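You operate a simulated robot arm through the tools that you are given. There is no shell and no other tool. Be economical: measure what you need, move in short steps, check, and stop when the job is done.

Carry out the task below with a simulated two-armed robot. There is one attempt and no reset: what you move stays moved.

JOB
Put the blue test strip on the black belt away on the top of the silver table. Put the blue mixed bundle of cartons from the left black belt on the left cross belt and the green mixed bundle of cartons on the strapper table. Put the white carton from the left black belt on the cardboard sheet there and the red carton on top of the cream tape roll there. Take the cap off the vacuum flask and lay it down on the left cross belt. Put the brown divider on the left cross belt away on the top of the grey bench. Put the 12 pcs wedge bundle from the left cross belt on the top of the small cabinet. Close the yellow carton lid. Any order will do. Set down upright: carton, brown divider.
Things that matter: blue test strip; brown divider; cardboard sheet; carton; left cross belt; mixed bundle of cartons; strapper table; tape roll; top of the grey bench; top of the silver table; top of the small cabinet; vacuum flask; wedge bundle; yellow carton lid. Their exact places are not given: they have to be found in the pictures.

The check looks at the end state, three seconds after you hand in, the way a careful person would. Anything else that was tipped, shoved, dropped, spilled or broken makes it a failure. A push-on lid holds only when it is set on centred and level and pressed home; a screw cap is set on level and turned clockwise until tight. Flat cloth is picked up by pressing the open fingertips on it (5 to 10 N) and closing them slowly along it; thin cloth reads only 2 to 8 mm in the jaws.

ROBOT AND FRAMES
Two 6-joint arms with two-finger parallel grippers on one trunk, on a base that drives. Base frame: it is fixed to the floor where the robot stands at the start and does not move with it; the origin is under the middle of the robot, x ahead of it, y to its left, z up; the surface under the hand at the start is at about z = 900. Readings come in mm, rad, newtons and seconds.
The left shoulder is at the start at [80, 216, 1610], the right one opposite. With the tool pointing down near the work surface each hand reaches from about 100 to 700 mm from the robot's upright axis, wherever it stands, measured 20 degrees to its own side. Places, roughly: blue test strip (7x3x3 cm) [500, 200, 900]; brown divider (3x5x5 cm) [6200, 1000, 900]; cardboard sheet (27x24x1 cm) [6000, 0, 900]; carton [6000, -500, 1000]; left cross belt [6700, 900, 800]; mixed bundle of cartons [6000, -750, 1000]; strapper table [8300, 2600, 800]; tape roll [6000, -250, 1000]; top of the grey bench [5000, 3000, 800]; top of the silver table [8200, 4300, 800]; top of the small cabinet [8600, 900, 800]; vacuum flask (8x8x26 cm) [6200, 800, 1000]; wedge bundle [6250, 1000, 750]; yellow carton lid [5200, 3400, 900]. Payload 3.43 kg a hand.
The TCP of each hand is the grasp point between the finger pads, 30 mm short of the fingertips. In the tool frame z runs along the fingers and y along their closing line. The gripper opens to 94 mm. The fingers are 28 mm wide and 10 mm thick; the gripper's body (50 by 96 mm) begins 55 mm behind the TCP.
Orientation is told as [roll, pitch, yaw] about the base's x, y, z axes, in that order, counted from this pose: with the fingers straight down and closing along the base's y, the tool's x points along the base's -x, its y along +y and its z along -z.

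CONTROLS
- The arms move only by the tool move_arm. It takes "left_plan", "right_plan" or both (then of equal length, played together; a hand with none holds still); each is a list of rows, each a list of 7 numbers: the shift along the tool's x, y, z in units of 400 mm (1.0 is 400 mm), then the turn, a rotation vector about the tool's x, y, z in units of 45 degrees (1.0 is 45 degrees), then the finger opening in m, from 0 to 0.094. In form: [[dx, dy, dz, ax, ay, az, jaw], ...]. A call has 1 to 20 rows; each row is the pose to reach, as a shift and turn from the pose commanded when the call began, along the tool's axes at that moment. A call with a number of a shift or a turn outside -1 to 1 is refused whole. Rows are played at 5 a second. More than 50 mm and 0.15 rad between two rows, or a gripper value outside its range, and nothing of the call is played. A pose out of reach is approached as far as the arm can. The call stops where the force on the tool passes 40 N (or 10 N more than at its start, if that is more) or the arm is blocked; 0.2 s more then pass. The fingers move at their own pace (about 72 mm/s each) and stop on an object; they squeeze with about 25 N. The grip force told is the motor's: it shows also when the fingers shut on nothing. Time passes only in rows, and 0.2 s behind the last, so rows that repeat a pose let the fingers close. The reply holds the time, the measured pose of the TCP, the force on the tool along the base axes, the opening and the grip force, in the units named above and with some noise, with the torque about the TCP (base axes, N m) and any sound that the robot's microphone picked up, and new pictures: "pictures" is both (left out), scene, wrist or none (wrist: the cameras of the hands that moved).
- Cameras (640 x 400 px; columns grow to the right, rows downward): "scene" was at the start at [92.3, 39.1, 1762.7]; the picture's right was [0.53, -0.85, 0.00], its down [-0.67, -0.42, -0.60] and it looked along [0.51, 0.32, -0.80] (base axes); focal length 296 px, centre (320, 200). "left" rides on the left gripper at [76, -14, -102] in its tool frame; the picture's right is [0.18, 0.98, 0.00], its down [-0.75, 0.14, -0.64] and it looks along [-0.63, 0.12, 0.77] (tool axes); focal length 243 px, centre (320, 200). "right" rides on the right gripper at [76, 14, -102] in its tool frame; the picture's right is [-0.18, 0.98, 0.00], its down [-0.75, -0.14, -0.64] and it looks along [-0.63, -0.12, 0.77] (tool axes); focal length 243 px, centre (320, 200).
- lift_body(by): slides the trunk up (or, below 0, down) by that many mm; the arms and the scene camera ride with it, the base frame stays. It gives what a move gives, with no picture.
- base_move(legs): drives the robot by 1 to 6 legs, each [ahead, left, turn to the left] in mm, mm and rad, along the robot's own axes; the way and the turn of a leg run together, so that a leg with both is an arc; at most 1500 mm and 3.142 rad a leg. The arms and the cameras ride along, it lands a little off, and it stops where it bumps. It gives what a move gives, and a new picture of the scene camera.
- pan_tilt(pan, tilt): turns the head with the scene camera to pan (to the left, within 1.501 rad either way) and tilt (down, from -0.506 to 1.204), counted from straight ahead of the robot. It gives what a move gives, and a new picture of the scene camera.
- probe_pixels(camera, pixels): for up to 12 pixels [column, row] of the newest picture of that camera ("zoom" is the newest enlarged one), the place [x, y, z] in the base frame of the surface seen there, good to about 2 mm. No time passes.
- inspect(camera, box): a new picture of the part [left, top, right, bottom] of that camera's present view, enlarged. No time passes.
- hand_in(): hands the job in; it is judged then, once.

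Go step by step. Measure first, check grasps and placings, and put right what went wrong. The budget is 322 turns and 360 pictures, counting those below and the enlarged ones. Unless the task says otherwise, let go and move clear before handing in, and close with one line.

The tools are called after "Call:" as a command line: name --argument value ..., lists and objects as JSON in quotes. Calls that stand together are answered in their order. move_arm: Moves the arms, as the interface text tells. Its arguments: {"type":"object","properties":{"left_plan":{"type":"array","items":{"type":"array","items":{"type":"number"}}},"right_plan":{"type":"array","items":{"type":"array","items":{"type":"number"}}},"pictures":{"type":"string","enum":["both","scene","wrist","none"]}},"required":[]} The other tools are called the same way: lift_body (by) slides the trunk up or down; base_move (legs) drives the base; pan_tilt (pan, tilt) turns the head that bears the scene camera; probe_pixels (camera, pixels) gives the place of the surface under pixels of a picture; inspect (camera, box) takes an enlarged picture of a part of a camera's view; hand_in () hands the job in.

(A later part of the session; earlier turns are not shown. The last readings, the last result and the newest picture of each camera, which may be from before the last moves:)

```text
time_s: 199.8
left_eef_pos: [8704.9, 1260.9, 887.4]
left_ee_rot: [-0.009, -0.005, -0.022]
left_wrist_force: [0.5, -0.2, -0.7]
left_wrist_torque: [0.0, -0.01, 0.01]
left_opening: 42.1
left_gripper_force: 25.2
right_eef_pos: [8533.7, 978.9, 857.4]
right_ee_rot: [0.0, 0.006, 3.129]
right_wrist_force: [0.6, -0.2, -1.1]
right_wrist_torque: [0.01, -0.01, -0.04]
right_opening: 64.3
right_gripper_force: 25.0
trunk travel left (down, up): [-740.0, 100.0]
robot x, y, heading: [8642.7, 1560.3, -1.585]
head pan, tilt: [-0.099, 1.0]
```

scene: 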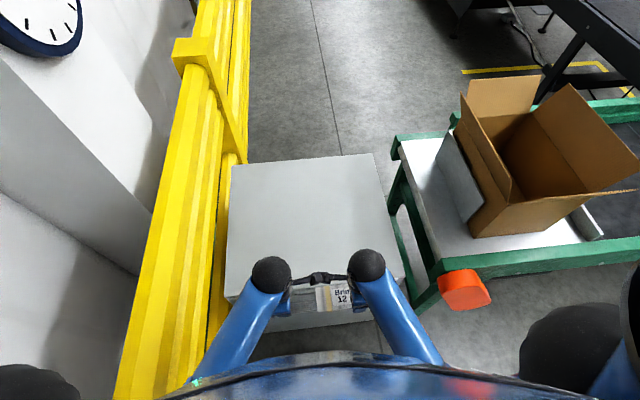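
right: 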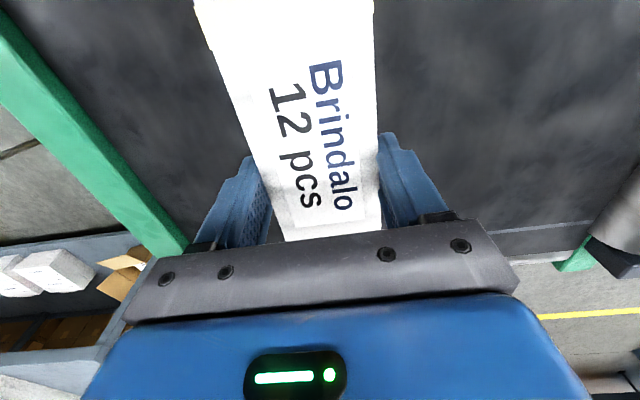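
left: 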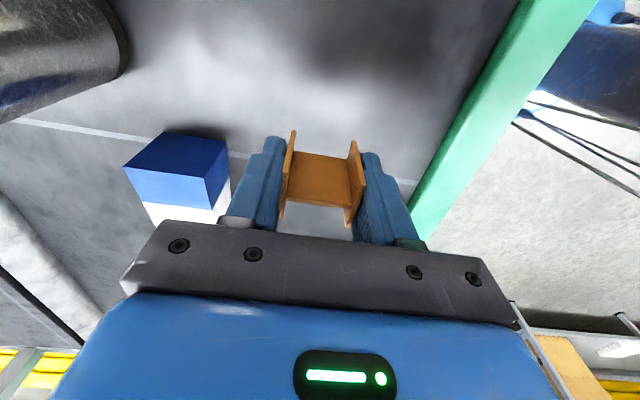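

At z 857; I'll lower 43 mm, open and check.

Call:
move_arm --right_plan '[[0, 0, 0.06, 0, 0, 0, 0], [0, 0, 0.09, 0, 0, 0, 0], [0, 0, 0.103, 0, 0, 0, 0], [0, 0, 0.108, 0, 0, 0, 0], [0, 0, 0.108, 0, 0, 0, 0]]'

```text
time_s: 200.9
left_eef_pos: [8703.8, 1260.6, 887.5]
left_ee_rot: [-0.008, -0.008, -0.023]
left_wrist_force: [-0.3, 0.4, -0.2]
left_wrist_torque: [0.01, 0.0, -0.02]
left_opening: 42.1
left_gripper_force: 25.3
right_eef_pos: [8533.9, 978.4, 814.5]
right_ee_rot: [0.001, 0.005, 3.13]
right_wrist_force: [0.0, -0.1, -1.1]
right_wrist_torque: [0.0, 0.01, 0.03]
right_opening: 64.4
right_gripper_force: 24.8
trunk travel left (down, up): [-740.0, 100.0]
robot x, y, heading: [8646.9, 1559.6, -1.585]
head pan, tilt: [-0.099, 1.0]
```

scene: 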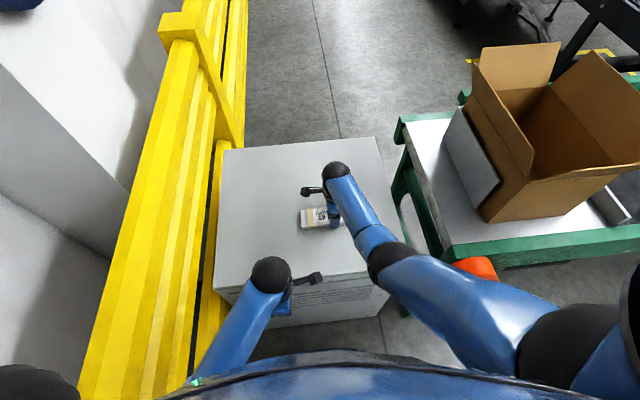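
right: 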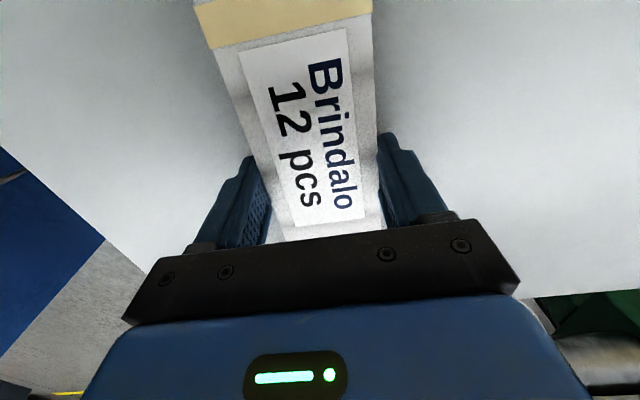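

Not touching yet (still -1 N). I'll lower 4 mm more, then open and rise.

Call:
move_arm --right_plan '[[0, 0, 0.006, 0, 0, 0, 0], [0, 0, 0.009, 0, 0, 0, 0], [0, 0, 0.009, 0, 0, 0, 0], [0, 0, 0.009, 0, 0, 0, 0.09], [0, 0, 0.005, 0, 0, 0, 0.094], [0, 0, 0.0, 0, 0, 0, 0.094], [0, 0, -0.1, 0, 0, 0, 0.094], [0, 0, -0.2, 0, 0, 0, 0.094], [0, 0, -0.3, 0, 0, 0, 0.094]]'

```text
time_s: 202.9
left_eef_pos: [8703.4, 1262.4, 887.6]
left_ee_rot: [-0.005, -0.011, -0.025]
left_wrist_force: [0.0, -0.2, 0.3]
left_wrist_torque: [-0.04, -0.01, 0.0]
left_opening: 42.0
left_gripper_force: 24.5
right_eef_pos: [8533.4, 978.6, 935.3]
right_ee_rot: [-0.001, 0.004, 3.13]
right_wrist_force: [-0.1, 0.0, 0.1]
right_wrist_torque: [0.01, 0.0, 0.0]
right_opening: 94.2
right_gripper_force: 0.1
trunk travel left (down, up): [-740.0, 100.0]
robot x, y, heading: [8643.2, 1558.2, -1.587]
head pan, tilt: [-0.099, 1.0]
```

scene: 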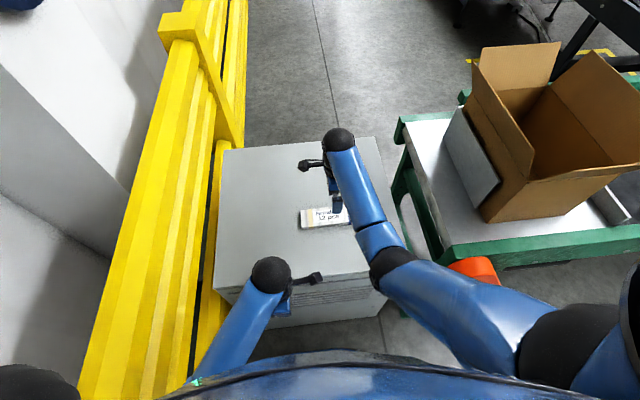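
right: 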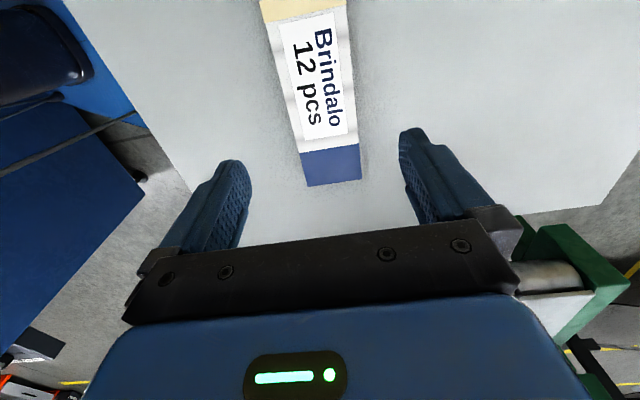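

The 12 pcs bundle lies on the cabinet. I'll pull the right hand back, raise the trunk and strafe out the way I came.

Call:
move_arm --right_plan '[[0, -0.1, 0, 0, 0, 0, 0.094], [0, -0.2, 0, 0, 0, 0, 0.05], [0, -0.3, 0, 0, 0, 0, 0.0], [0, -0.4, 0, 0, 0, 0, 0], [0, -0.5, 0, 0, 0, 0, 0], [0, -0.6, 0, 0, 0, 0, 0], [0, -0.7, 0, 0, 0, 0, 0]]' --pictures "none"

Call:
lift_body --by 100

Call:
base_move --legs '[[0, -600, 0.015], [0, -600, 0]]'

```text
time_s: 204.6
left_eef_pos: [8703.6, 1261.2, 887.9]
left_ee_rot: [-0.006, -0.007, -0.026]
left_wrist_force: [-0.4, 0.6, -1.0]
left_wrist_torque: [0.03, 0.01, 0.01]
left_opening: 42.0
left_gripper_force: 25.1
right_eef_pos: [8538.5, 1259.9, 935.1]
right_ee_rot: [-0.001, 0.006, 3.129]
right_wrist_force: [0.0, 0.4, -0.1]
right_wrist_torque: [0.0, 0.0, -0.02]
right_opening: 0.2
right_gripper_force: 25.0
trunk travel left (down, up): [-740.0, 100.0]
robot x, y, heading: [8647.3, 1560.3, -1.586]
head pan, tilt: [-0.099, 1.0]
```

```text
time_s: 205.9
left_eef_pos: [8708.0, 1262.0, 987.8]
left_ee_rot: [-0.005, -0.004, -0.023]
left_wrist_force: [-0.5, 0.0, 0.7]
left_wrist_torque: [0.07, -0.05, 0.01]
left_opening: 42.1
left_gripper_force: 24.7
right_eef_pos: [8543.3, 1259.1, 1036.3]
right_ee_rot: [0.001, -0.001, 3.128]
right_wrist_force: [0.1, -0.4, 1.4]
right_wrist_torque: [0.0, -0.01, 0.0]
right_opening: 0.0
right_gripper_force: 25.3
trunk travel left (down, up): [-840.0, 0.0]
robot x, y, heading: [8648.3, 1559.1, -1.588]
head pan, tilt: [-0.099, 1.0]
```

```text
time_s: 212.2
left_eef_pos: [7524.8, 1262.6, 985.5]
left_ee_rot: [-0.006, -0.001, -0.002]
left_wrist_force: [0.0, 0.1, -1.0]
left_wrist_torque: [-0.02, 0.03, 0.0]
left_opening: 42.0
left_gripper_force: 24.6
right_eef_pos: [7358.5, 1256.4, 1035.3]
right_ee_rot: [-0.001, -0.003, -3.131]
right_wrist_force: [0.9, 0.4, 0.0]
right_wrist_torque: [0.0, 0.05, 0.01]
right_opening: 0.0
right_gripper_force: 25.5
trunk travel left (down, up): [-840.0, 0.0]
robot x, y, heading: [7454.5, 1561.1, -1.565]
head pan, tilt: [-0.099, 1.0]
```

scene: 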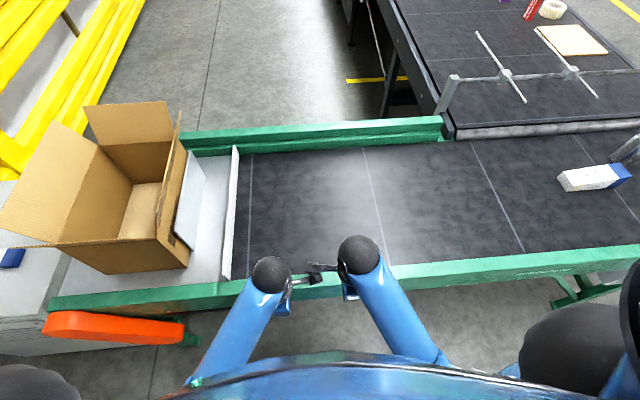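

Clear of the corridor. Now back up, turn to face -x, and drive to the bench at about (5800,3180).

Call:
base_move --legs '[[-300, 0, 0], [0, 0, -1.575], [850, -660, 0], [800, -640, 0]]'

Call:
pan_tilt --pan 0.1 --tilt 0.95

```text
time_s: 228.2
left_eef_pos: [5482.0, 3083.8, 987.8]
left_ee_rot: [-0.007, -0.001, -1.572]
left_wrist_force: [0.8, 0.5, -0.2]
left_wrist_torque: [-0.02, 0.0, 0.0]
left_opening: 42.3
left_gripper_force: 24.9
right_eef_pos: [5476.1, 3249.0, 1035.1]
right_ee_rot: [-0.001, -0.002, 1.582]
right_wrist_force: [-0.2, 0.4, 0.2]
right_wrist_torque: [0.01, -0.02, -0.01]
right_opening: 0.0
right_gripper_force: 25.1
trunk travel left (down, up): [-840.0, 0.0]
robot x, y, heading: [5778.4, 3154.9, -3.136]
head pan, tilt: [-0.099, 1.0]
```

scene: 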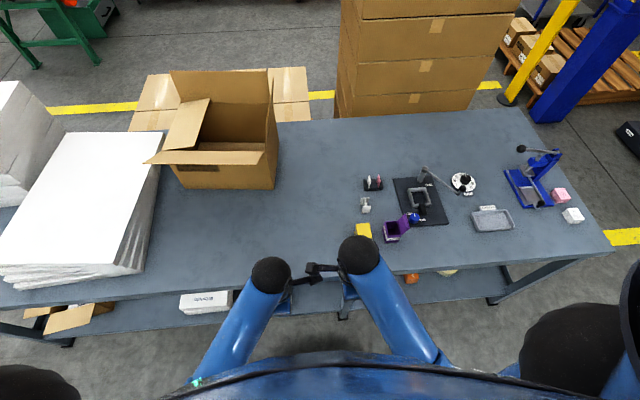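

```text
time_s: 228.9
left_eef_pos: [5481.1, 3083.4, 987.0]
left_ee_rot: [-0.005, 0.001, -1.573]
left_wrist_force: [0.4, -0.2, 0.6]
left_wrist_torque: [0.01, -0.01, 0.0]
left_opening: 42.0
left_gripper_force: 25.1
right_eef_pos: [5474.7, 3249.0, 1035.8]
right_ee_rot: [0.0, -0.002, 1.582]
right_wrist_force: [-0.3, -0.4, -0.3]
right_wrist_torque: [-0.01, -0.02, 0.04]
right_opening: 0.0
right_gripper_force: 25.7
trunk travel left (down, up): [-840.0, 0.0]
robot x, y, heading: [5777.5, 3152.6, -3.129]
head pan, tilt: [0.099, 0.949]
```

scene: 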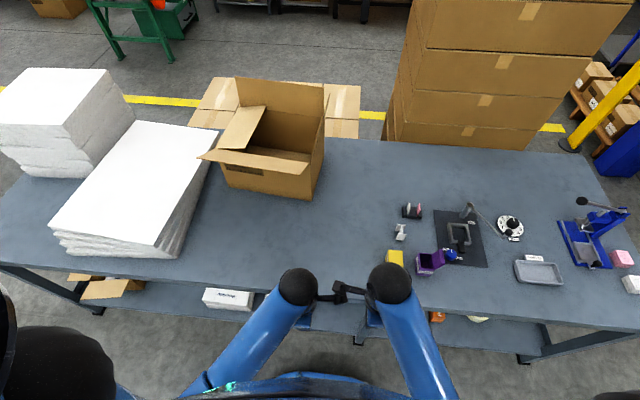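

The bench between the open box (265,160) and yellow carton (395,258) is free. Probing around (300,240).

Call:
probe_pixels --camera "scene" --pixels '[[290, 230], [310, 240], [330, 225], [240, 190], [310, 200], [300, 275]]'

```text
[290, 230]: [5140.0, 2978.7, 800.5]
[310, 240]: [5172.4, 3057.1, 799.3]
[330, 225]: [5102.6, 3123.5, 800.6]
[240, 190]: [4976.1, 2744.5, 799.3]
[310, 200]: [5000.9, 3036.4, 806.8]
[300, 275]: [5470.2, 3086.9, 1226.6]
```

Target (5205,3095). Lowering the trunk 80 mm and moving the left hand over it.

Call:
lift_body --by -80

Call:
move_arm --left_plan '[[0, -0.1, 0, 0, 0, 0, 0], [0, -0.2, 0, 0, 0, 0, 0], [0, -0.3, 0, 0, 0, 0, 0], [0.01, -0.4, 0, 0, 0, 0, 0], [0.02, -0.5, 0, 0, 0, 0, 0], [0.025, -0.6, 0, 0, 0, 0, 0], [0.025, -0.675, 0, 0, 0, 0, 0], [0.025, -0.675, 0.05, 0, 0, 0, 0]]' --pictures "wrist"

```text
time_s: 230.1
left_eef_pos: [5480.2, 3083.3, 907.6]
left_ee_rot: [-0.005, 0.0, -1.572]
left_wrist_force: [-0.5, 0.1, 0.5]
left_wrist_torque: [-0.02, 0.0, 0.0]
left_opening: 41.9
left_gripper_force: 25.2
right_eef_pos: [5475.1, 3248.9, 955.2]
right_ee_rot: [0.001, 0.0, 1.58]
right_wrist_force: [-0.4, 0.2, -0.2]
right_wrist_torque: [0.03, 0.01, 0.0]
right_opening: 0.0
right_gripper_force: 24.7
trunk travel left (down, up): [-760.0, 80.0]
robot x, y, heading: [5776.7, 3151.7, -3.135]
head pan, tilt: [0.099, 0.949]
```

```text
time_s: 231.9
left_eef_pos: [5210.3, 3091.8, 889.2]
left_ee_rot: [-0.005, 0.0, -1.573]
left_wrist_force: [0.1, -0.3, -0.2]
left_wrist_torque: [0.01, 0.02, 0.02]
left_opening: 42.3
left_gripper_force: 25.2
right_eef_pos: [5474.8, 3250.8, 956.3]
right_ee_rot: [0.001, -0.002, 1.579]
right_wrist_force: [0.3, -0.5, -0.1]
right_wrist_torque: [-0.01, -0.04, -0.04]
right_opening: 0.2
right_gripper_force: 24.9
trunk travel left (down, up): [-760.0, 80.0]
robot x, y, heading: [5774.4, 3154.2, -3.132]
head pan, tilt: [0.099, 0.949]
```

left: 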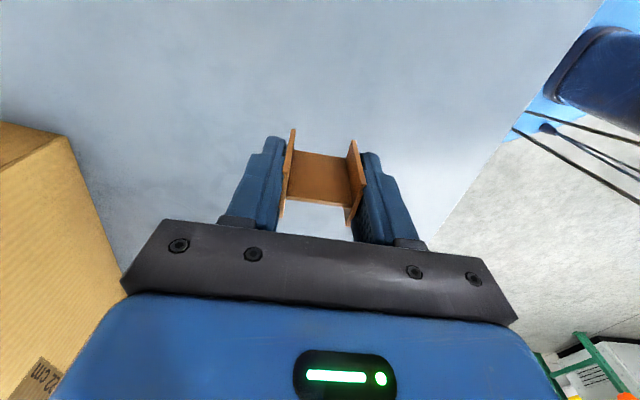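

Lowering 52 mm gently.

Call:
move_arm --left_plan '[[0, 0, 0.06, 0, 0, 0, 0], [0, 0, 0.11, 0, 0, 0, 0], [0, 0, 0.125, 0, 0, 0, 0], [0, 0, 0.13, 0, 0, 0, 0], [0, 0, 0.133, 0, 0, 0, 0]]' --pictures "none"

```text
time_s: 233.1
left_eef_pos: [5211.1, 3094.6, 835.4]
left_ee_rot: [-0.005, -0.001, -1.572]
left_wrist_force: [-0.1, -0.3, 0.8]
left_wrist_torque: [-0.02, 0.04, 0.01]
left_opening: 42.0
left_gripper_force: 24.8
right_eef_pos: [5474.6, 3250.5, 954.6]
right_ee_rot: [0.001, -0.001, 1.581]
right_wrist_force: [0.7, 0.2, 0.8]
right_wrist_torque: [0.01, 0.0, 0.03]
right_opening: 0.1
right_gripper_force: 25.1
trunk travel left (down, up): [-760.0, 80.0]
robot x, y, heading: [5778.6, 3152.5, -3.133]
head pan, tilt: [0.099, 0.949]
```

Call:
move_arm --left_plan '[[0, 0, 0.003, 0, 0, 0, 0], [0, 0, 0.004, 0, 0, 0, 0], [0, 0, 0.004, 0, 0, 0, 0]]' --pictures "wrist"

```text
time_s: 233.9
left_eef_pos: [5210.1, 3094.7, 835.3]
left_ee_rot: [-0.009, 0.001, -1.573]
left_wrist_force: [-0.8, -0.6, 11.4]
left_wrist_torque: [-0.08, -0.06, 0.0]
left_opening: 42.1
left_gripper_force: 25.0
right_eef_pos: [5475.5, 3248.9, 957.7]
right_ee_rot: [0.0, -0.002, 1.582]
right_wrist_force: [-0.6, 0.6, -0.2]
right_wrist_torque: [-0.01, -0.02, -0.01]
right_opening: 0.0
right_gripper_force: 24.9
trunk travel left (down, up): [-760.0, 80.0]
robot x, y, heading: [5777.5, 3154.0, -3.132]
head pan, tilt: [0.099, 0.949]
```

left: 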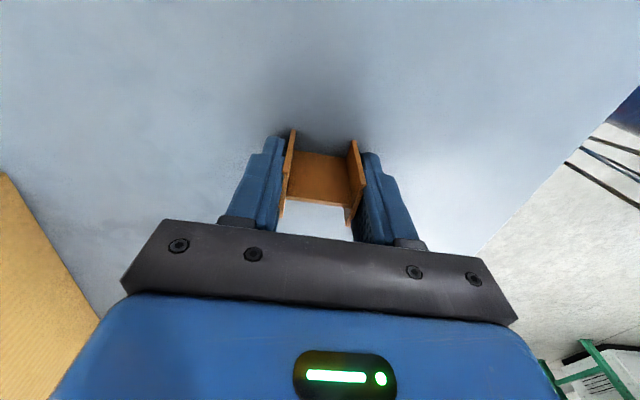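

Contact at 11 N. I'll ease 1 mm, open evenly and rise.

Call:
move_arm --left_plan '[[0, 0, -0.003, 0, 0, 0, 0], [0, 0, -0.003, 0, 0, 0, 0.06], [0, 0, -0.003, 0, 0, 0, 0.08], [0, 0, -0.003, 0, 0, 0, 0.08], [0, 0, -0.1, 0, 0, 0, 0.08], [0, 0, -0.2, 0, 0, 0, 0.08], [0, 0, -0.3, 0, 0, 0, 0.08]]' --pictures "wrist"

```text
time_s: 235.5
left_eef_pos: [5210.7, 3093.5, 951.8]
left_ee_rot: [-0.006, 0.001, -1.572]
left_wrist_force: [0.0, 0.5, 0.1]
left_wrist_torque: [0.0, -0.04, 0.01]
left_opening: 80.3
left_gripper_force: 0.0
right_eef_pos: [5474.5, 3250.4, 955.6]
right_ee_rot: [0.0, -0.002, 1.581]
right_wrist_force: [-0.2, -0.9, 0.1]
right_wrist_torque: [0.0, -0.02, 0.03]
right_opening: 0.3
right_gripper_force: 25.3
trunk travel left (down, up): [-760.0, 80.0]
robot x, y, heading: [5776.1, 3154.2, -3.13]
head pan, tilt: [0.099, 0.949]
```

left: 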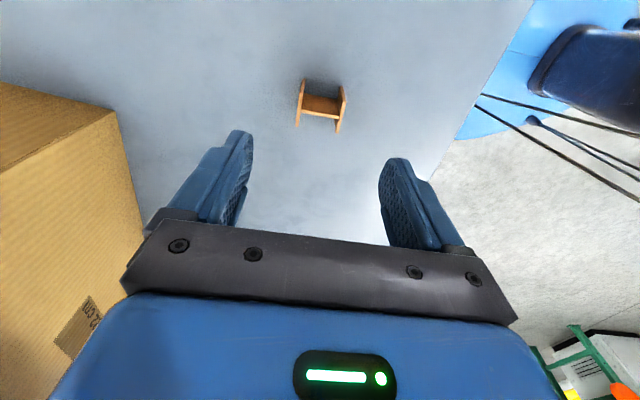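

The divider stands upright on the bench. I'll retract and start turning both hands back to neutral.

Call:
move_arm --left_plan '[[0, 0.1, 0, 0, 0, 0, 0.08], [0, 0.2, 0, 0, 0, 0, 0.08], [0, 0.3, 0, 0, 0, 0.16, 0.06], [0, 0.4, 0, 0, 0, 0.33, 0.06], [0, 0.5, 0, 0, 0, 0.5, 0.06], [0, 0.6, 0, 0, 0, 0.66, 0.06], [0, 0.6, 0, 0, 0, 0.83, 0.06], [0, 0.6, 0, 0, 0, 1, 0.06]]' --right_plan '[[0, 0, 0, 0, 0, 0, 0.0], [0, 0, 0, 0, 0, 0, 0.0], [0, 0, 0, 0, 0, -0.16, 0.06], [0, 0, 0, 0, 0, -0.33, 0.06], [0, 0, 0, 0, 0, -0.5, 0.06], [0, 0, 0, 0, 0, -0.66, 0.06], [0, 0, 0, 0, 0, -0.83, 0.06], [0, 0, 0, 0, 0, -1, 0.06]]' --pictures "none"

Call:
move_arm --left_plan '[[0, 0, 0, 0, 0, 0.16, 0.06], [0, 0, 0, 0, 0, 0.33, 0.06], [0, 0, 0, 0, 0, 0.5, 0.06], [0, 0, 0, 0, 0, 0.66, 0.06], [0, 0, 0, 0, 0, 0.83, 0.06], [0, 0, 0, 0, 0, 1, 0.06]]' --right_plan '[[0, 0, 0, 0, 0, -0.16, 0.06], [0, 0, 0, 0, 0, -0.33, 0.06], [0, 0, 0, 0, 0, -0.5, 0.06], [0, 0, 0, 0, 0, -0.66, 0.06], [0, 0, 0, 0, 0, -0.83, 0.06], [0, 0, 0, 0, 0, -1, 0.06]]' --pictures "none"

Call:
lift_body --by 80

Call:
base_move --legs '[[-450, 0, 0], [0, 0, 1.571]]'

```text
time_s: 237.0
left_eef_pos: [5447.3, 3096.4, 952.1]
left_ee_rot: [-0.014, -0.005, -2.111]
left_wrist_force: [-2.6, 1.1, 0.6]
left_wrist_torque: [-0.14, -0.36, 0.33]
left_opening: 60.1
left_gripper_force: 0.0
right_eef_pos: [5477.8, 3248.1, 956.1]
right_ee_rot: [-0.004, 0.008, 2.15]
right_wrist_force: [3.4, -1.9, -1.0]
right_wrist_torque: [0.17, 0.34, 0.16]
right_opening: 60.0
right_gripper_force: 0.1
trunk travel left (down, up): [-760.0, 80.0]
robot x, y, heading: [5780.3, 3152.8, -3.133]
head pan, tilt: [0.099, 0.949]
stopped in row 7 (left hand): the force on the tool passed its limit at 52 N (the readings are from after the stop); the commanded pose is now the measured one
```

```text
time_s: 238.4
left_eef_pos: [5448.9, 3096.4, 952.6]
left_ee_rot: [-0.007, -0.013, -2.9]
left_wrist_force: [0.4, 0.7, -0.7]
left_wrist_torque: [0.01, 0.04, -0.02]
left_opening: 59.9
left_gripper_force: 0.0
right_eef_pos: [5477.1, 3248.2, 956.9]
right_ee_rot: [0.002, 0.007, 2.937]
right_wrist_force: [0.2, 0.8, -0.4]
right_wrist_torque: [-0.03, 0.0, -0.01]
right_opening: 60.1
right_gripper_force: 0.0
trunk travel left (down, up): [-760.0, 80.0]
robot x, y, heading: [5777.8, 3150.7, -3.135]
head pan, tilt: [0.099, 0.949]
```

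```text
time_s: 239.6
left_eef_pos: [5447.7, 3096.7, 1033.0]
left_ee_rot: [-0.005, -0.013, -2.897]
left_wrist_force: [-0.9, 0.7, -0.1]
left_wrist_torque: [-0.02, 0.02, -0.04]
left_opening: 59.8
left_gripper_force: 0.0
right_eef_pos: [5477.1, 3246.8, 1035.3]
right_ee_rot: [0.002, 0.008, 2.935]
right_wrist_force: [-0.4, 0.1, -0.6]
right_wrist_torque: [0.01, 0.03, -0.02]
right_opening: 60.0
right_gripper_force: 0.0
trunk travel left (down, up): [-840.0, 0.0]
robot x, y, heading: [5775.6, 3152.1, -3.137]
head pan, tilt: [0.099, 0.949]
```

```text
time_s: 246.2
left_eef_pos: [6295.8, 2826.8, 1032.4]
left_ee_rot: [-0.007, -0.015, -1.332]
left_wrist_force: [0.3, 0.0, -0.1]
left_wrist_torque: [0.02, -0.02, -0.03]
left_opening: 59.9
left_gripper_force: 0.2
right_eef_pos: [6145.1, 2855.8, 1035.2]
right_ee_rot: [0.002, 0.008, -1.785]
right_wrist_force: [-0.2, 0.8, -0.1]
right_wrist_torque: [0.01, -0.01, 0.07]
right_opening: 59.8
right_gripper_force: 0.0
trunk travel left (down, up): [-840.0, 0.0]
robot x, y, heading: [6241.3, 3158.4, -1.571]
head pan, tilt: [0.099, 0.949]
```

scene: 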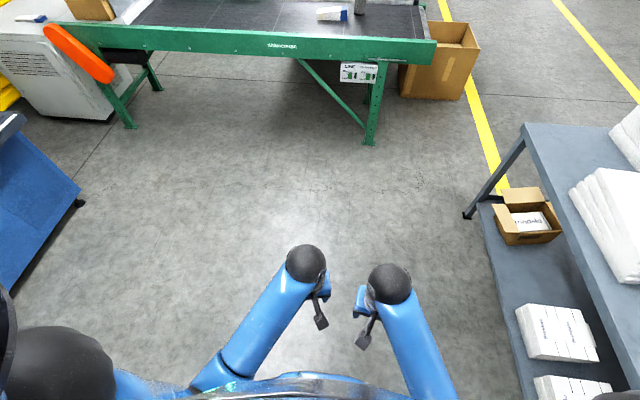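

The hands briefly touched each other while turning (no object involved). I'll spread them and straighten their yaw, then pitch the left hand to point forward for holding the flask.

Call:
move_arm --left_plan '[[0, 0.1, 0, 0, 0, 0.1, 0.06], [0, 0.2, 0, 0, 0, 0.2, 0.06], [0, 0.3, 0, 0, 0, 0.304, 0.06], [0, 0.4, 0, 0, 0, 0.304, 0.094]]' --right_plan '[[0, -0.1, 0, 0, 0, -0.1, 0.06], [0, -0.2, 0, 0, 0, -0.2, 0.06], [0, -0.25, 0, 0, 0, -0.272, 0.094], [0, -0.25, 0, 0, 0, -0.272, 0.094]]' --pictures "none"

Call:
move_arm --left_plan '[[-0.1, 0, 0, 0, -0.16, 0, 0.094], [-0.2, 0, 0.0, 0, -0.33, 0, 0.094], [-0.3, 0, 0.0, 0, -0.5, 0, 0.094], [-0.35, 0, 0.0, 0, -0.66, 0, 0.094], [-0.35, 0, 0, 0, -0.83, 0, 0.094], [-0.35, 0, 0, 0, -1, 0, 0.094]]' --pictures "none"

Call:
move_arm --left_plan '[[0, 0, 0, 0, -0.16, 0, 0.094], [0, 0, 0.0, 0, -0.33, 0, 0.094], [0, 0, 0.0, 0, -0.5, 0, 0.094], [0, 0, 0.0, 0, -0.66, 0, 0.094], [0, 0, 0, 0, -0.83, 0, 0.094], [0, 0, 0, 0, -1, 0, 0.094]]'

```text
time_s: 247.2
left_eef_pos: [6453.2, 2863.3, 1033.2]
left_ee_rot: [-0.002, -0.017, -1.572]
left_wrist_force: [0.6, -0.1, -0.4]
left_wrist_torque: [0.0, 0.01, -0.01]
left_opening: 94.0
left_gripper_force: 0.0
right_eef_pos: [6047.9, 2877.3, 1036.0]
right_ee_rot: [0.004, 0.006, -1.57]
right_wrist_force: [-0.4, 0.0, 0.1]
right_wrist_torque: [0.02, 0.03, 0.02]
right_opening: 94.0
right_gripper_force: 0.0
trunk travel left (down, up): [-840.0, 0.0]
robot x, y, heading: [6243.9, 3153.9, -1.567]
head pan, tilt: [0.099, 0.949]
```

```text
time_s: 248.6
left_eef_pos: [6451.0, 2724.6, 1035.3]
left_ee_rot: [-0.004, -0.804, -1.567]
left_wrist_force: [0.1, 0.1, 0.0]
left_wrist_torque: [-0.01, 0.01, 0.01]
left_opening: 94.0
left_gripper_force: 0.1
right_eef_pos: [6047.8, 2878.2, 1035.4]
right_ee_rot: [0.004, 0.005, -1.57]
right_wrist_force: [-0.7, 0.1, 0.4]
right_wrist_torque: [-0.05, 0.0, 0.0]
right_opening: 93.7
right_gripper_force: 0.0
trunk travel left (down, up): [-840.0, 0.0]
robot x, y, heading: [6244.7, 3153.8, -1.571]
head pan, tilt: [0.099, 0.949]
```

```text
time_s: 250.0
left_eef_pos: [6452.9, 2723.2, 1034.0]
left_ee_rot: [-3.004, -1.552, 1.436]
left_wrist_force: [-0.6, -0.1, 0.0]
left_wrist_torque: [0.01, 0.0, 0.03]
left_opening: 94.1
left_gripper_force: 0.1
right_eef_pos: [6047.8, 2876.4, 1034.8]
right_ee_rot: [0.004, 0.007, -1.57]
right_wrist_force: [-0.2, 0.8, -0.6]
right_wrist_torque: [0.0, -0.03, 0.02]
right_opening: 94.0
right_gripper_force: 0.1
trunk travel left (down, up): [-840.0, 0.0]
robot x, y, heading: [6240.0, 3156.3, -1.577]
head pan, tilt: [0.099, 0.949]
```

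scene: 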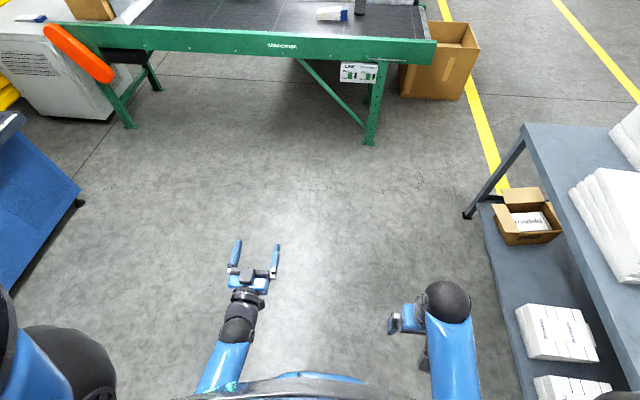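
left: 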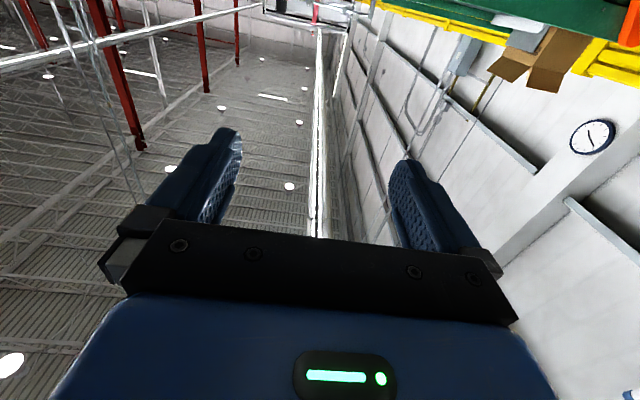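

The left hand points forward. Driving to y≈1650, then viewing the flask.

Call:
base_move --legs '[[1480, 0, 0.006]]'

Call:
pan_tilt --pan 0 --tilt 0.85

Call:
inspect --camera "scene" --box '[250, 130, 410, 260]'

```text
time_s: 257.2
left_eef_pos: [6427.7, 1259.0, 1033.9]
left_ee_rot: [-2.984, -1.557, 1.393]
left_wrist_force: [0.1, 1.0, -0.5]
left_wrist_torque: [0.0, -0.01, 0.02]
left_opening: 93.9
left_gripper_force: 0.1
right_eef_pos: [6026.2, 1421.4, 1033.5]
right_ee_rot: [0.002, 0.006, -1.591]
right_wrist_force: [0.5, 0.4, 0.6]
right_wrist_torque: [0.0, -0.03, -0.01]
right_opening: 94.1
right_gripper_force: 0.0
trunk travel left (down, up): [-840.0, 0.0]
robot x, y, heading: [6222.4, 1695.3, -1.597]
head pan, tilt: [0.099, 0.949]
```

scene: 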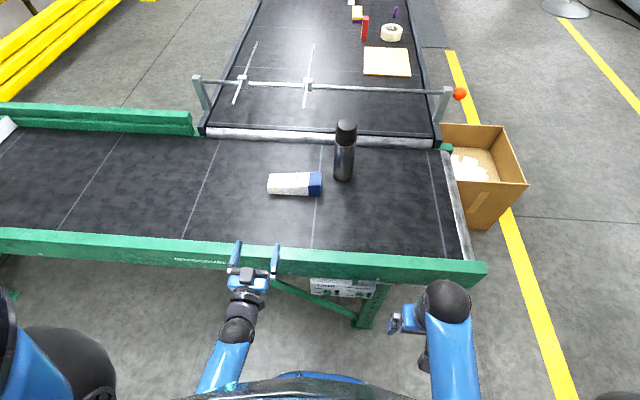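

```text
time_s: 257.9
left_eef_pos: [6426.1, 1258.7, 1034.8]
left_ee_rot: [-2.986, -1.556, 1.394]
left_wrist_force: [0.8, -0.1, -1.0]
left_wrist_torque: [0.01, 0.0, 0.01]
left_opening: 93.9
left_gripper_force: 0.2
right_eef_pos: [6026.0, 1421.4, 1035.2]
right_ee_rot: [0.003, 0.004, -1.591]
right_wrist_force: [-0.5, 0.3, -0.2]
right_wrist_torque: [0.01, -0.01, 0.01]
right_opening: 94.1
right_gripper_force: 0.0
trunk travel left (down, up): [-840.0, 0.0]
robot x, y, heading: [6230.0, 1692.1, -1.585]
head pan, tilt: [0.0, 0.85]
```

scene: 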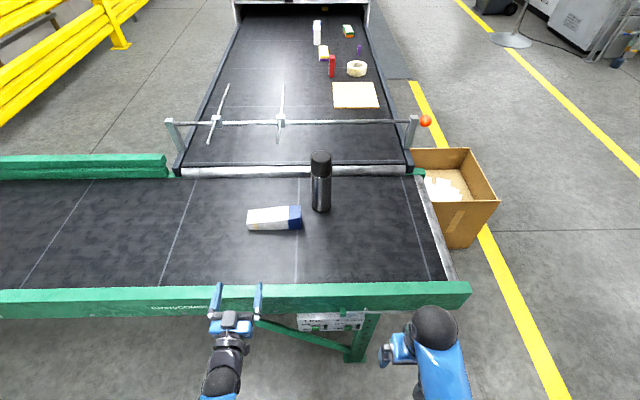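

```text
3.08 times, centred on (330, 195) of scene
```

zoom: 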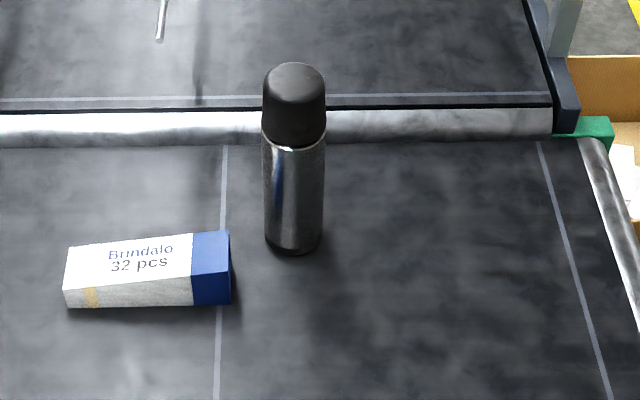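

Call:
probe_pixels --camera "scene" --pixels '[[313, 195], [321.5, 195], [330, 195], [313, 166], [321.5, 166], [330.5, 166], [321.5, 155], [321.5, 152], [321.5, 179], [321, 210], [316, 207]]'

```text
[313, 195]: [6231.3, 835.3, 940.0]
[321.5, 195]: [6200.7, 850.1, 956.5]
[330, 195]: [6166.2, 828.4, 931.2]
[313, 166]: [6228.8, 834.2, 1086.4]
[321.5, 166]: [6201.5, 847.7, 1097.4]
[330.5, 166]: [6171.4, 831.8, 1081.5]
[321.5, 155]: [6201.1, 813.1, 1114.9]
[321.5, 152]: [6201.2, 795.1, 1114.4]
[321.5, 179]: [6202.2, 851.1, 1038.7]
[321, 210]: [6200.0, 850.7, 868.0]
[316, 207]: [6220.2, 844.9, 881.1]
```

Flask axis ≈ (6200,811), radius ≈39.5; cap z≈1045–1115. Driving 185 mm closer with a small heading correction.

Call:
base_move --legs '[[185, 0, 0.014]]'

```text
time_s: 259.4
left_eef_pos: [6430.4, 1079.9, 1035.9]
left_ee_rot: [-3.01, -1.552, 1.43]
left_wrist_force: [-0.8, 0.9, 0.3]
left_wrist_torque: [0.03, -0.01, -0.01]
left_opening: 93.9
left_gripper_force: 0.0
right_eef_pos: [6026.1, 1236.5, 1035.6]
right_ee_rot: [0.003, 0.003, -1.577]
right_wrist_force: [-0.2, 0.6, -0.4]
right_wrist_torque: [-0.03, 0.0, -0.04]
right_opening: 93.9
right_gripper_force: 0.1
trunk travel left (down, up): [-840.0, 0.0]
robot x, y, heading: [6226.1, 1506.2, -1.581]
head pan, tilt: [0.0, 0.85]
```

scene: 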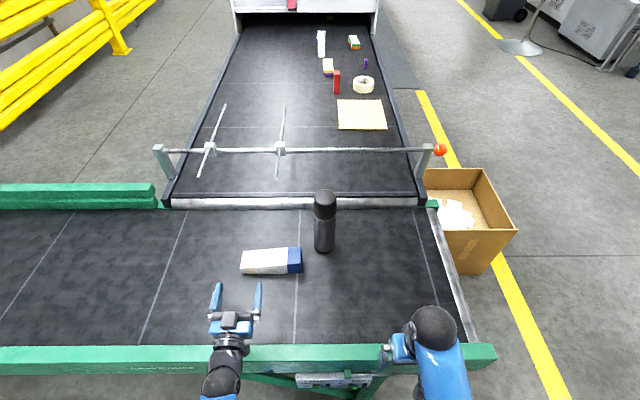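

The left hand's axes: x≈down, y≈+x, z≈-y. I'll slide it to x≈6201, forward to y≈1000 and down to z≈968, in front of the flask.

Call:
move_arm --left_plan '[[0, -0.1, 0, 0, 0, 0, 0.094], [0, -0.2, 0, 0, 0, 0, 0.094], [0, -0.3, 0, 0, 0, 0, 0.094], [0, -0.4, 0, 0, 0, 0, 0.094], [0, -0.5, 0, 0, 0, 0, 0.094], [0, -0.57, 0, 0, 0, 0, 0.094], [0, -0.57, 0.1, 0, 0, 0, 0.094], [0, -0.57, 0.2, 0, 0, 0, 0.094], [0.09, -0.57, 0.2, 0, 0, 0, 0.094], [0.17, -0.57, 0.2, 0, 0, 0, 0.094]]'

```text
time_s: 261.6
left_eef_pos: [6200.7, 996.3, 967.0]
left_ee_rot: [-2.953, -1.558, 1.376]
left_wrist_force: [0.4, -0.2, -0.6]
left_wrist_torque: [0.01, -0.01, -0.01]
left_opening: 93.9
left_gripper_force: 0.1
right_eef_pos: [6026.3, 1232.4, 1034.4]
right_ee_rot: [0.004, 0.007, -1.578]
right_wrist_force: [0.0, 0.7, 0.1]
right_wrist_torque: [0.01, 0.0, 0.05]
right_opening: 94.0
right_gripper_force: 0.1
trunk travel left (down, up): [-840.0, 0.0]
robot x, y, heading: [6220.8, 1508.0, -1.579]
head pan, tilt: [0.0, 0.85]
```

scene: 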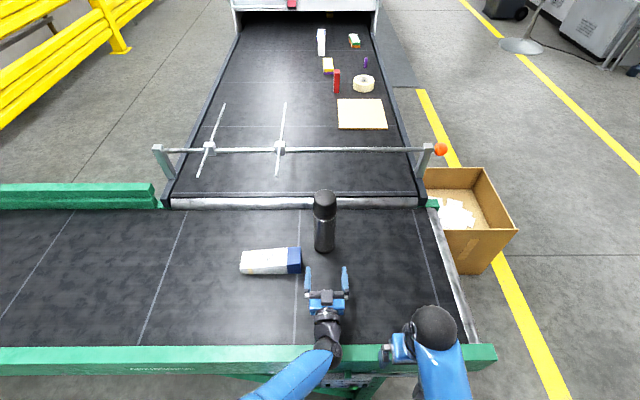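
left: 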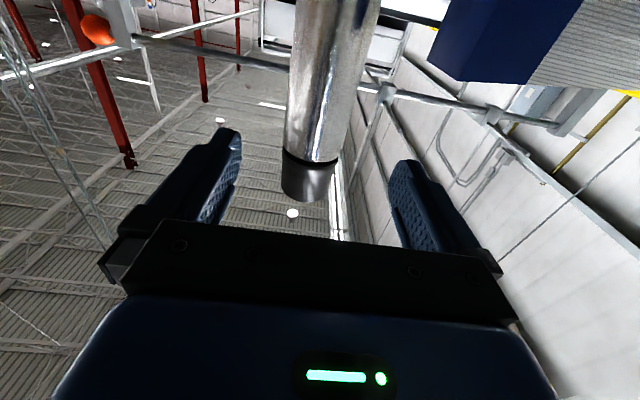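

The flask is centred between the fingers. Moving forward 180 mm and closing on it.

Call:
move_arm --left_plan '[[0, 0, 0.1, 0, 0, 0, 0.094], [0, 0, 0.2, 0, 0, 0, 0.094], [0, 0, 0.3, 0, 0, 0, 0.094], [0, 0, 0.38, 0, 0, 0, 0.094], [0, 0, 0.44, 0, 0, 0, 0.094], [0, 0, 0.44, 0, 0, 0, 0.094]]'

```text
time_s: 263.0
left_eef_pos: [6206.2, 843.2, 991.2]
left_ee_rot: [-2.96, -1.554, 1.38]
left_wrist_force: [0.0, 0.1, 1.1]
left_wrist_torque: [-0.01, 0.02, 0.01]
left_opening: 94.0
left_gripper_force: 0.0
left hand out of reach, approached as far as the arm can: row 4, 5, 6
right_eef_pos: [6028.4, 1233.4, 1035.0]
right_ee_rot: [0.005, 0.007, -1.577]
right_wrist_force: [0.2, -0.1, -0.3]
right_wrist_torque: [0.02, -0.01, -0.04]
right_opening: 93.9
right_gripper_force: 0.0
trunk travel left (down, up): [-840.0, 0.0]
robot x, y, heading: [6225.2, 1508.6, -1.581]
head pan, tilt: [0.0, 0.85]
```

scene: 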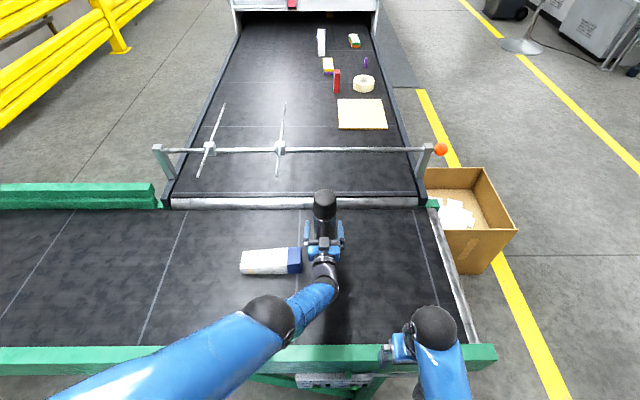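
left: 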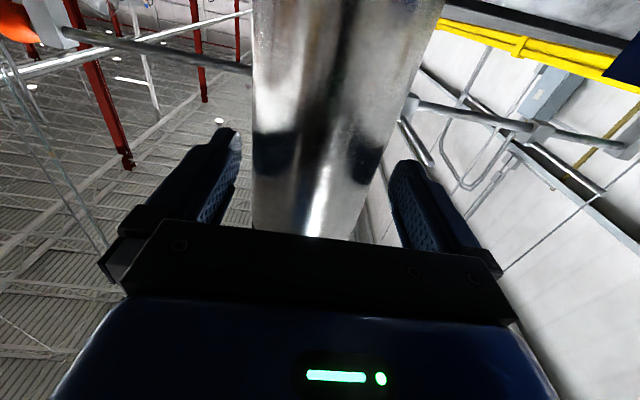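

Out of reach at y 843 (tips only at the flask's middle). I'll back the left hand off, raise it 100 mm and lower the trunk 100 mm to gain reach.

Call:
move_arm --left_plan '[[0, 0, -0.1, 0, 0, 0, 0.094], [0, 0, -0.2, 0, 0, 0, 0.094], [0, 0, -0.3, 0, 0, 0, 0.094], [0, 0, -0.4, 0, 0, 0, 0.094], [-0.1, 0, -0.4, 0, 0, 0, 0.094], [-0.2, 0, -0.4, 0, 0, 0, 0.094]]' --pictures "none"

Call:
lift_body --by -100

```text
time_s: 263.9
left_eef_pos: [6187.0, 932.2, 960.3]
left_ee_rot: [-2.873, -1.513, 1.314]
left_wrist_force: [6.4, 2.7, 12.2]
left_wrist_torque: [1.69, -0.49, -0.7]
left_opening: 94.0
left_gripper_force: 0.2
left hand out of reach, approached as far as the arm can: row 1, 2, 3, 4
right_eef_pos: [6029.3, 1233.5, 1035.3]
right_ee_rot: [0.002, 0.005, -1.575]
right_wrist_force: [0.1, -0.9, -0.6]
right_wrist_torque: [0.01, 0.01, 0.01]
right_opening: 93.8
right_gripper_force: 0.1
trunk travel left (down, up): [-840.0, 0.0]
robot x, y, heading: [6222.6, 1511.9, -1.575]
head pan, tilt: [0.0, 0.85]
stopped in row 4 (left hand): the force on the tool passed its limit at 100 N (the readings are from after the stop); the commanded pose is now the measured one
```

```text
time_s: 264.2
left_eef_pos: [6186.2, 931.9, 960.1]
left_ee_rot: [-2.948, -1.511, 1.386]
left_wrist_force: [2.6, 11.8, 16.0]
left_wrist_torque: [3.03, -0.03, -0.35]
left_opening: 94.1
left_gripper_force: 0.1
right_eef_pos: [6029.0, 1235.1, 1034.9]
right_ee_rot: [0.003, 0.001, -1.574]
right_wrist_force: [-0.9, 0.2, -0.5]
right_wrist_torque: [-0.02, 0.01, 0.0]
right_opening: 93.8
right_gripper_force: 0.1
trunk travel left (down, up): [-839.0, 1.0]
robot x, y, heading: [6221.4, 1506.6, -1.574]
head pan, tilt: [0.0, 0.85]
stopped: the force on the tool passed its limit at 53 N (the readings are from after the stop); the commanded pose is now the measured one
```

The left hand hit something (100 N) while backing off. Looking at once.

Call:
move_arm --left_plan '[[0, 0, 0, 0, 0, 0, 0.094]]' --pictures "both"

Call:
inspect --camera "scene" --box '[220, 170, 430, 370]'

```text
time_s: 264.6
left_eef_pos: [6186.9, 933.4, 960.3]
left_ee_rot: [-2.955, -1.512, 1.395]
left_wrist_force: [2.0, 10.1, 15.1]
left_wrist_torque: [2.74, -0.01, -0.39]
left_opening: 93.9
left_gripper_force: 0.0
right_eef_pos: [6029.1, 1234.8, 1035.4]
right_ee_rot: [0.003, 0.005, -1.575]
right_wrist_force: [-0.3, -0.2, 0.8]
right_wrist_torque: [0.03, -0.01, 0.02]
right_opening: 94.1
right_gripper_force: 0.1
trunk travel left (down, up): [-839.0, 1.0]
robot x, y, heading: [6223.2, 1507.2, -1.577]
head pan, tilt: [0.0, 0.85]
```

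scene: 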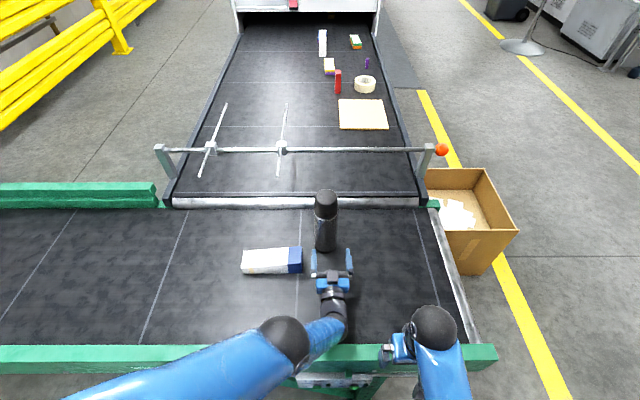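
left: 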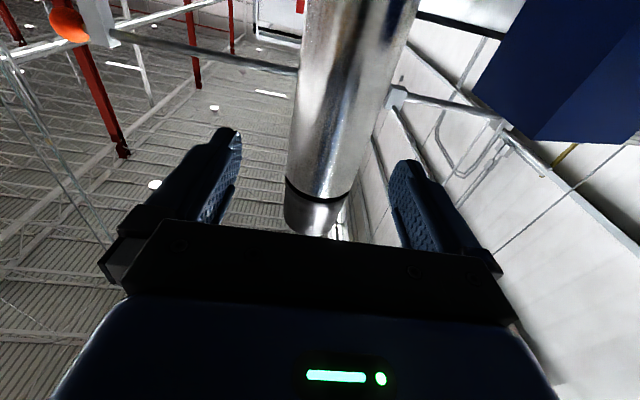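

```text
2.00 times, centred on (325, 270) of scene
```

zoom: 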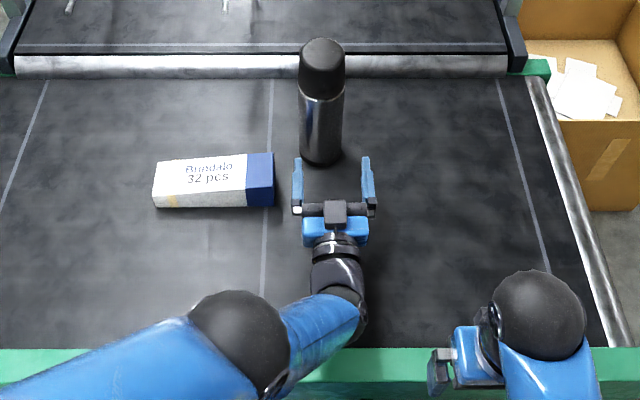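

The flask and bundle stand untouched; the left wrist rests on the green rail. I'll raise the hand 80 mm first.

Call:
move_arm --left_plan '[[-0.05, 0, 0, 0, 0, 0, 0.094], [-0.1, 0, 0, 0, 0, 0, 0.094], [-0.2, 0, 0, 0, 0, 0, 0.094], [-0.25, 0.0, 0, 0, 0, 0, 0.094], [-0.25, 0.04, 0, 0, 0.04, 0, 0.094]]' --pictures "scene"

```text
time_s: 265.8
left_eef_pos: [6163.9, 893.5, 986.4]
left_ee_rot: [-2.732, -1.544, 1.175]
left_wrist_force: [0.3, -0.4, 0.6]
left_wrist_torque: [-0.01, 0.01, 0.01]
left_opening: 93.9
left_gripper_force: 0.1
left hand out of reach, approached as far as the arm can: row 1, 2, 3, 4, 5
right_eef_pos: [6029.5, 1231.6, 1034.2]
right_ee_rot: [0.002, 0.007, -1.572]
right_wrist_force: [0.5, 0.0, 0.1]
right_wrist_torque: [-0.01, 0.02, 0.0]
right_opening: 93.9
right_gripper_force: 0.0
trunk travel left (down, up): [-839.0, 1.0]
robot x, y, heading: [6222.0, 1507.5, -1.577]
head pan, tilt: [0.0, 0.85]
```

scene: 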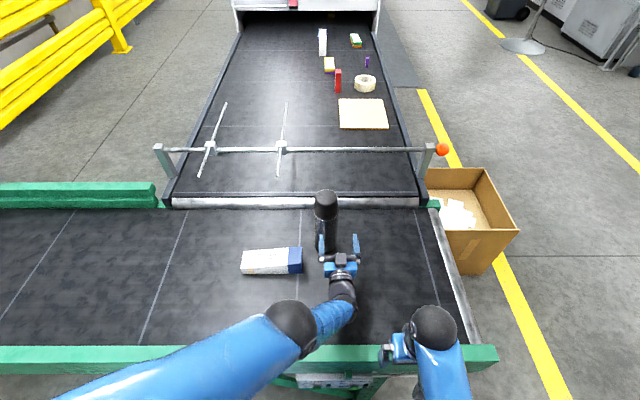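

The forward-pointing wrist posture is at its limit. A tilt of ~50° below horizontal should reach better, so I'll rotate the left hand back and recentre it.

Call:
move_arm --left_plan '[[0, 0.02, -0.03, 0, 0.16, 0, 0.094], [0, 0.04, -0.06, 0, 0.33, 0, 0.094], [0, 0.06, -0.1, 0, 0.5, 0, 0.094], [0, 0.08, -0.1, 0, 0.66, 0, 0.094], [0, 0.09, -0.1, 0, 0.8, 0, 0.094], [0, 0.09, -0.1, 0, 0.8, 0, 0.094]]'

```text
time_s: 267.2
left_eef_pos: [6153.1, 872.0, 908.5]
left_ee_rot: [-0.019, -0.965, -1.545]
left_wrist_force: [-0.5, 4.2, 2.2]
left_wrist_torque: [0.01, -0.07, 0.22]
left_opening: 93.9
left_gripper_force: 0.1
left hand out of reach, approached as far as the arm can: row 1, 2, 3, 4, 5, 6
right_eef_pos: [6028.4, 1231.1, 1033.9]
right_ee_rot: [0.003, 0.007, -1.575]
right_wrist_force: [-0.1, 0.0, -0.4]
right_wrist_torque: [0.01, -0.03, -0.01]
right_opening: 93.9
right_gripper_force: 0.1
trunk travel left (down, up): [-839.0, 1.0]
robot x, y, heading: [6224.3, 1507.8, -1.577]
head pan, tilt: [0.0, 0.85]
```

scene: 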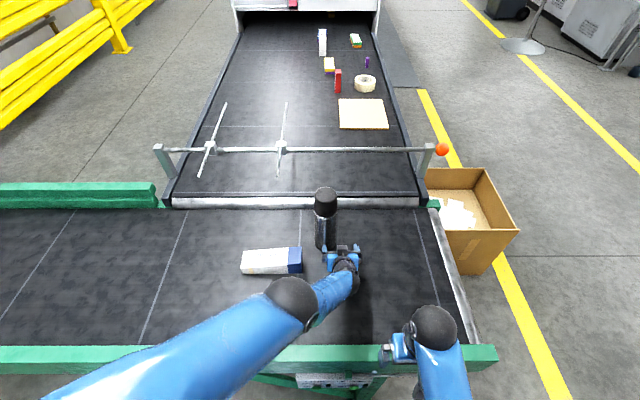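
left: 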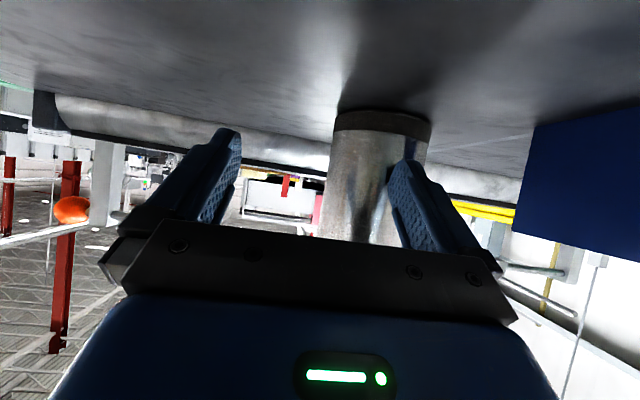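

The arm is contorted at its limits, close to the flask. I'll check the rail height, then back the base straight out to carry the hand away safely.

Call:
probe_pixels --camera "scene" --pixels '[[200, 350], [200, 362], [370, 348], [460, 350], [330, 250], [325, 192], [340, 270]]'

Call:
base_move --legs '[[-120, 0, 0]]'

```text
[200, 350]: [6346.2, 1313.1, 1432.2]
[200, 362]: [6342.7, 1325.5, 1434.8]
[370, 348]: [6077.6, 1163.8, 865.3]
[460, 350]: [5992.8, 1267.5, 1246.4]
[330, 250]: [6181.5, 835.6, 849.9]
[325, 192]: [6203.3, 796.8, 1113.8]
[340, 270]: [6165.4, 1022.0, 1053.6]
```

```text
time_s: 268.4
left_eef_pos: [6154.3, 986.2, 905.3]
left_ee_rot: [-0.019, -0.962, -1.542]
left_wrist_force: [-0.1, -1.1, 0.0]
left_wrist_torque: [0.01, 0.02, 0.0]
left_opening: 94.2
left_gripper_force: 0.1
right_eef_pos: [6029.2, 1343.7, 1033.2]
right_ee_rot: [0.003, 0.012, -1.574]
right_wrist_force: [-1.0, -1.0, -0.6]
right_wrist_torque: [0.05, 0.0, 0.02]
right_opening: 93.9
right_gripper_force: 0.0
trunk travel left (down, up): [-839.0, 1.0]
robot x, y, heading: [6225.2, 1624.1, -1.574]
head pan, tilt: [0.0, 0.85]
```

scene: 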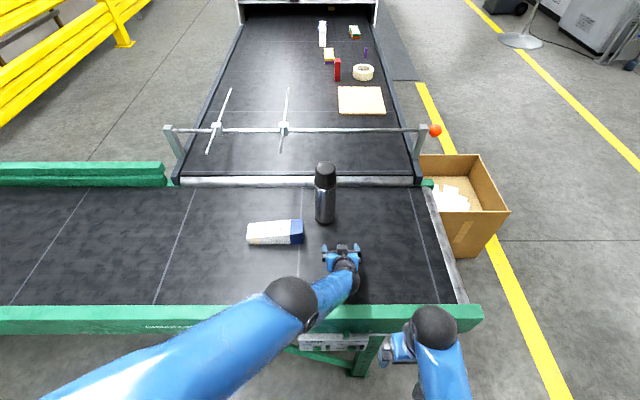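

Flask fine, hand clear. Backing another 350 mm over the rail (rail top 865, hand's lowest ≈885).

Call:
base_move --legs '[[-350, 0, 0]]'

```text
time_s: 270.7
left_eef_pos: [6154.6, 1341.3, 907.0]
left_ee_rot: [-0.02, -0.964, -1.542]
left_wrist_force: [0.2, -0.7, -0.7]
left_wrist_torque: [0.04, 0.01, 0.02]
left_opening: 94.0
left_gripper_force: 0.1
right_eef_pos: [6030.8, 1701.3, 1033.9]
right_ee_rot: [0.003, 0.008, -1.574]
right_wrist_force: [-0.5, 0.1, -0.6]
right_wrist_torque: [-0.02, -0.01, 0.01]
right_opening: 94.0
right_gripper_force: 0.3
trunk travel left (down, up): [-839.0, 1.0]
robot x, y, heading: [6227.9, 1983.9, -1.573]
head pan, tilt: [0.0, 0.85]
```

scene: 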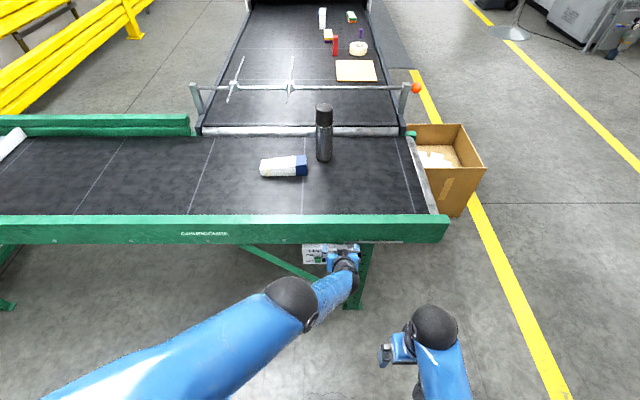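

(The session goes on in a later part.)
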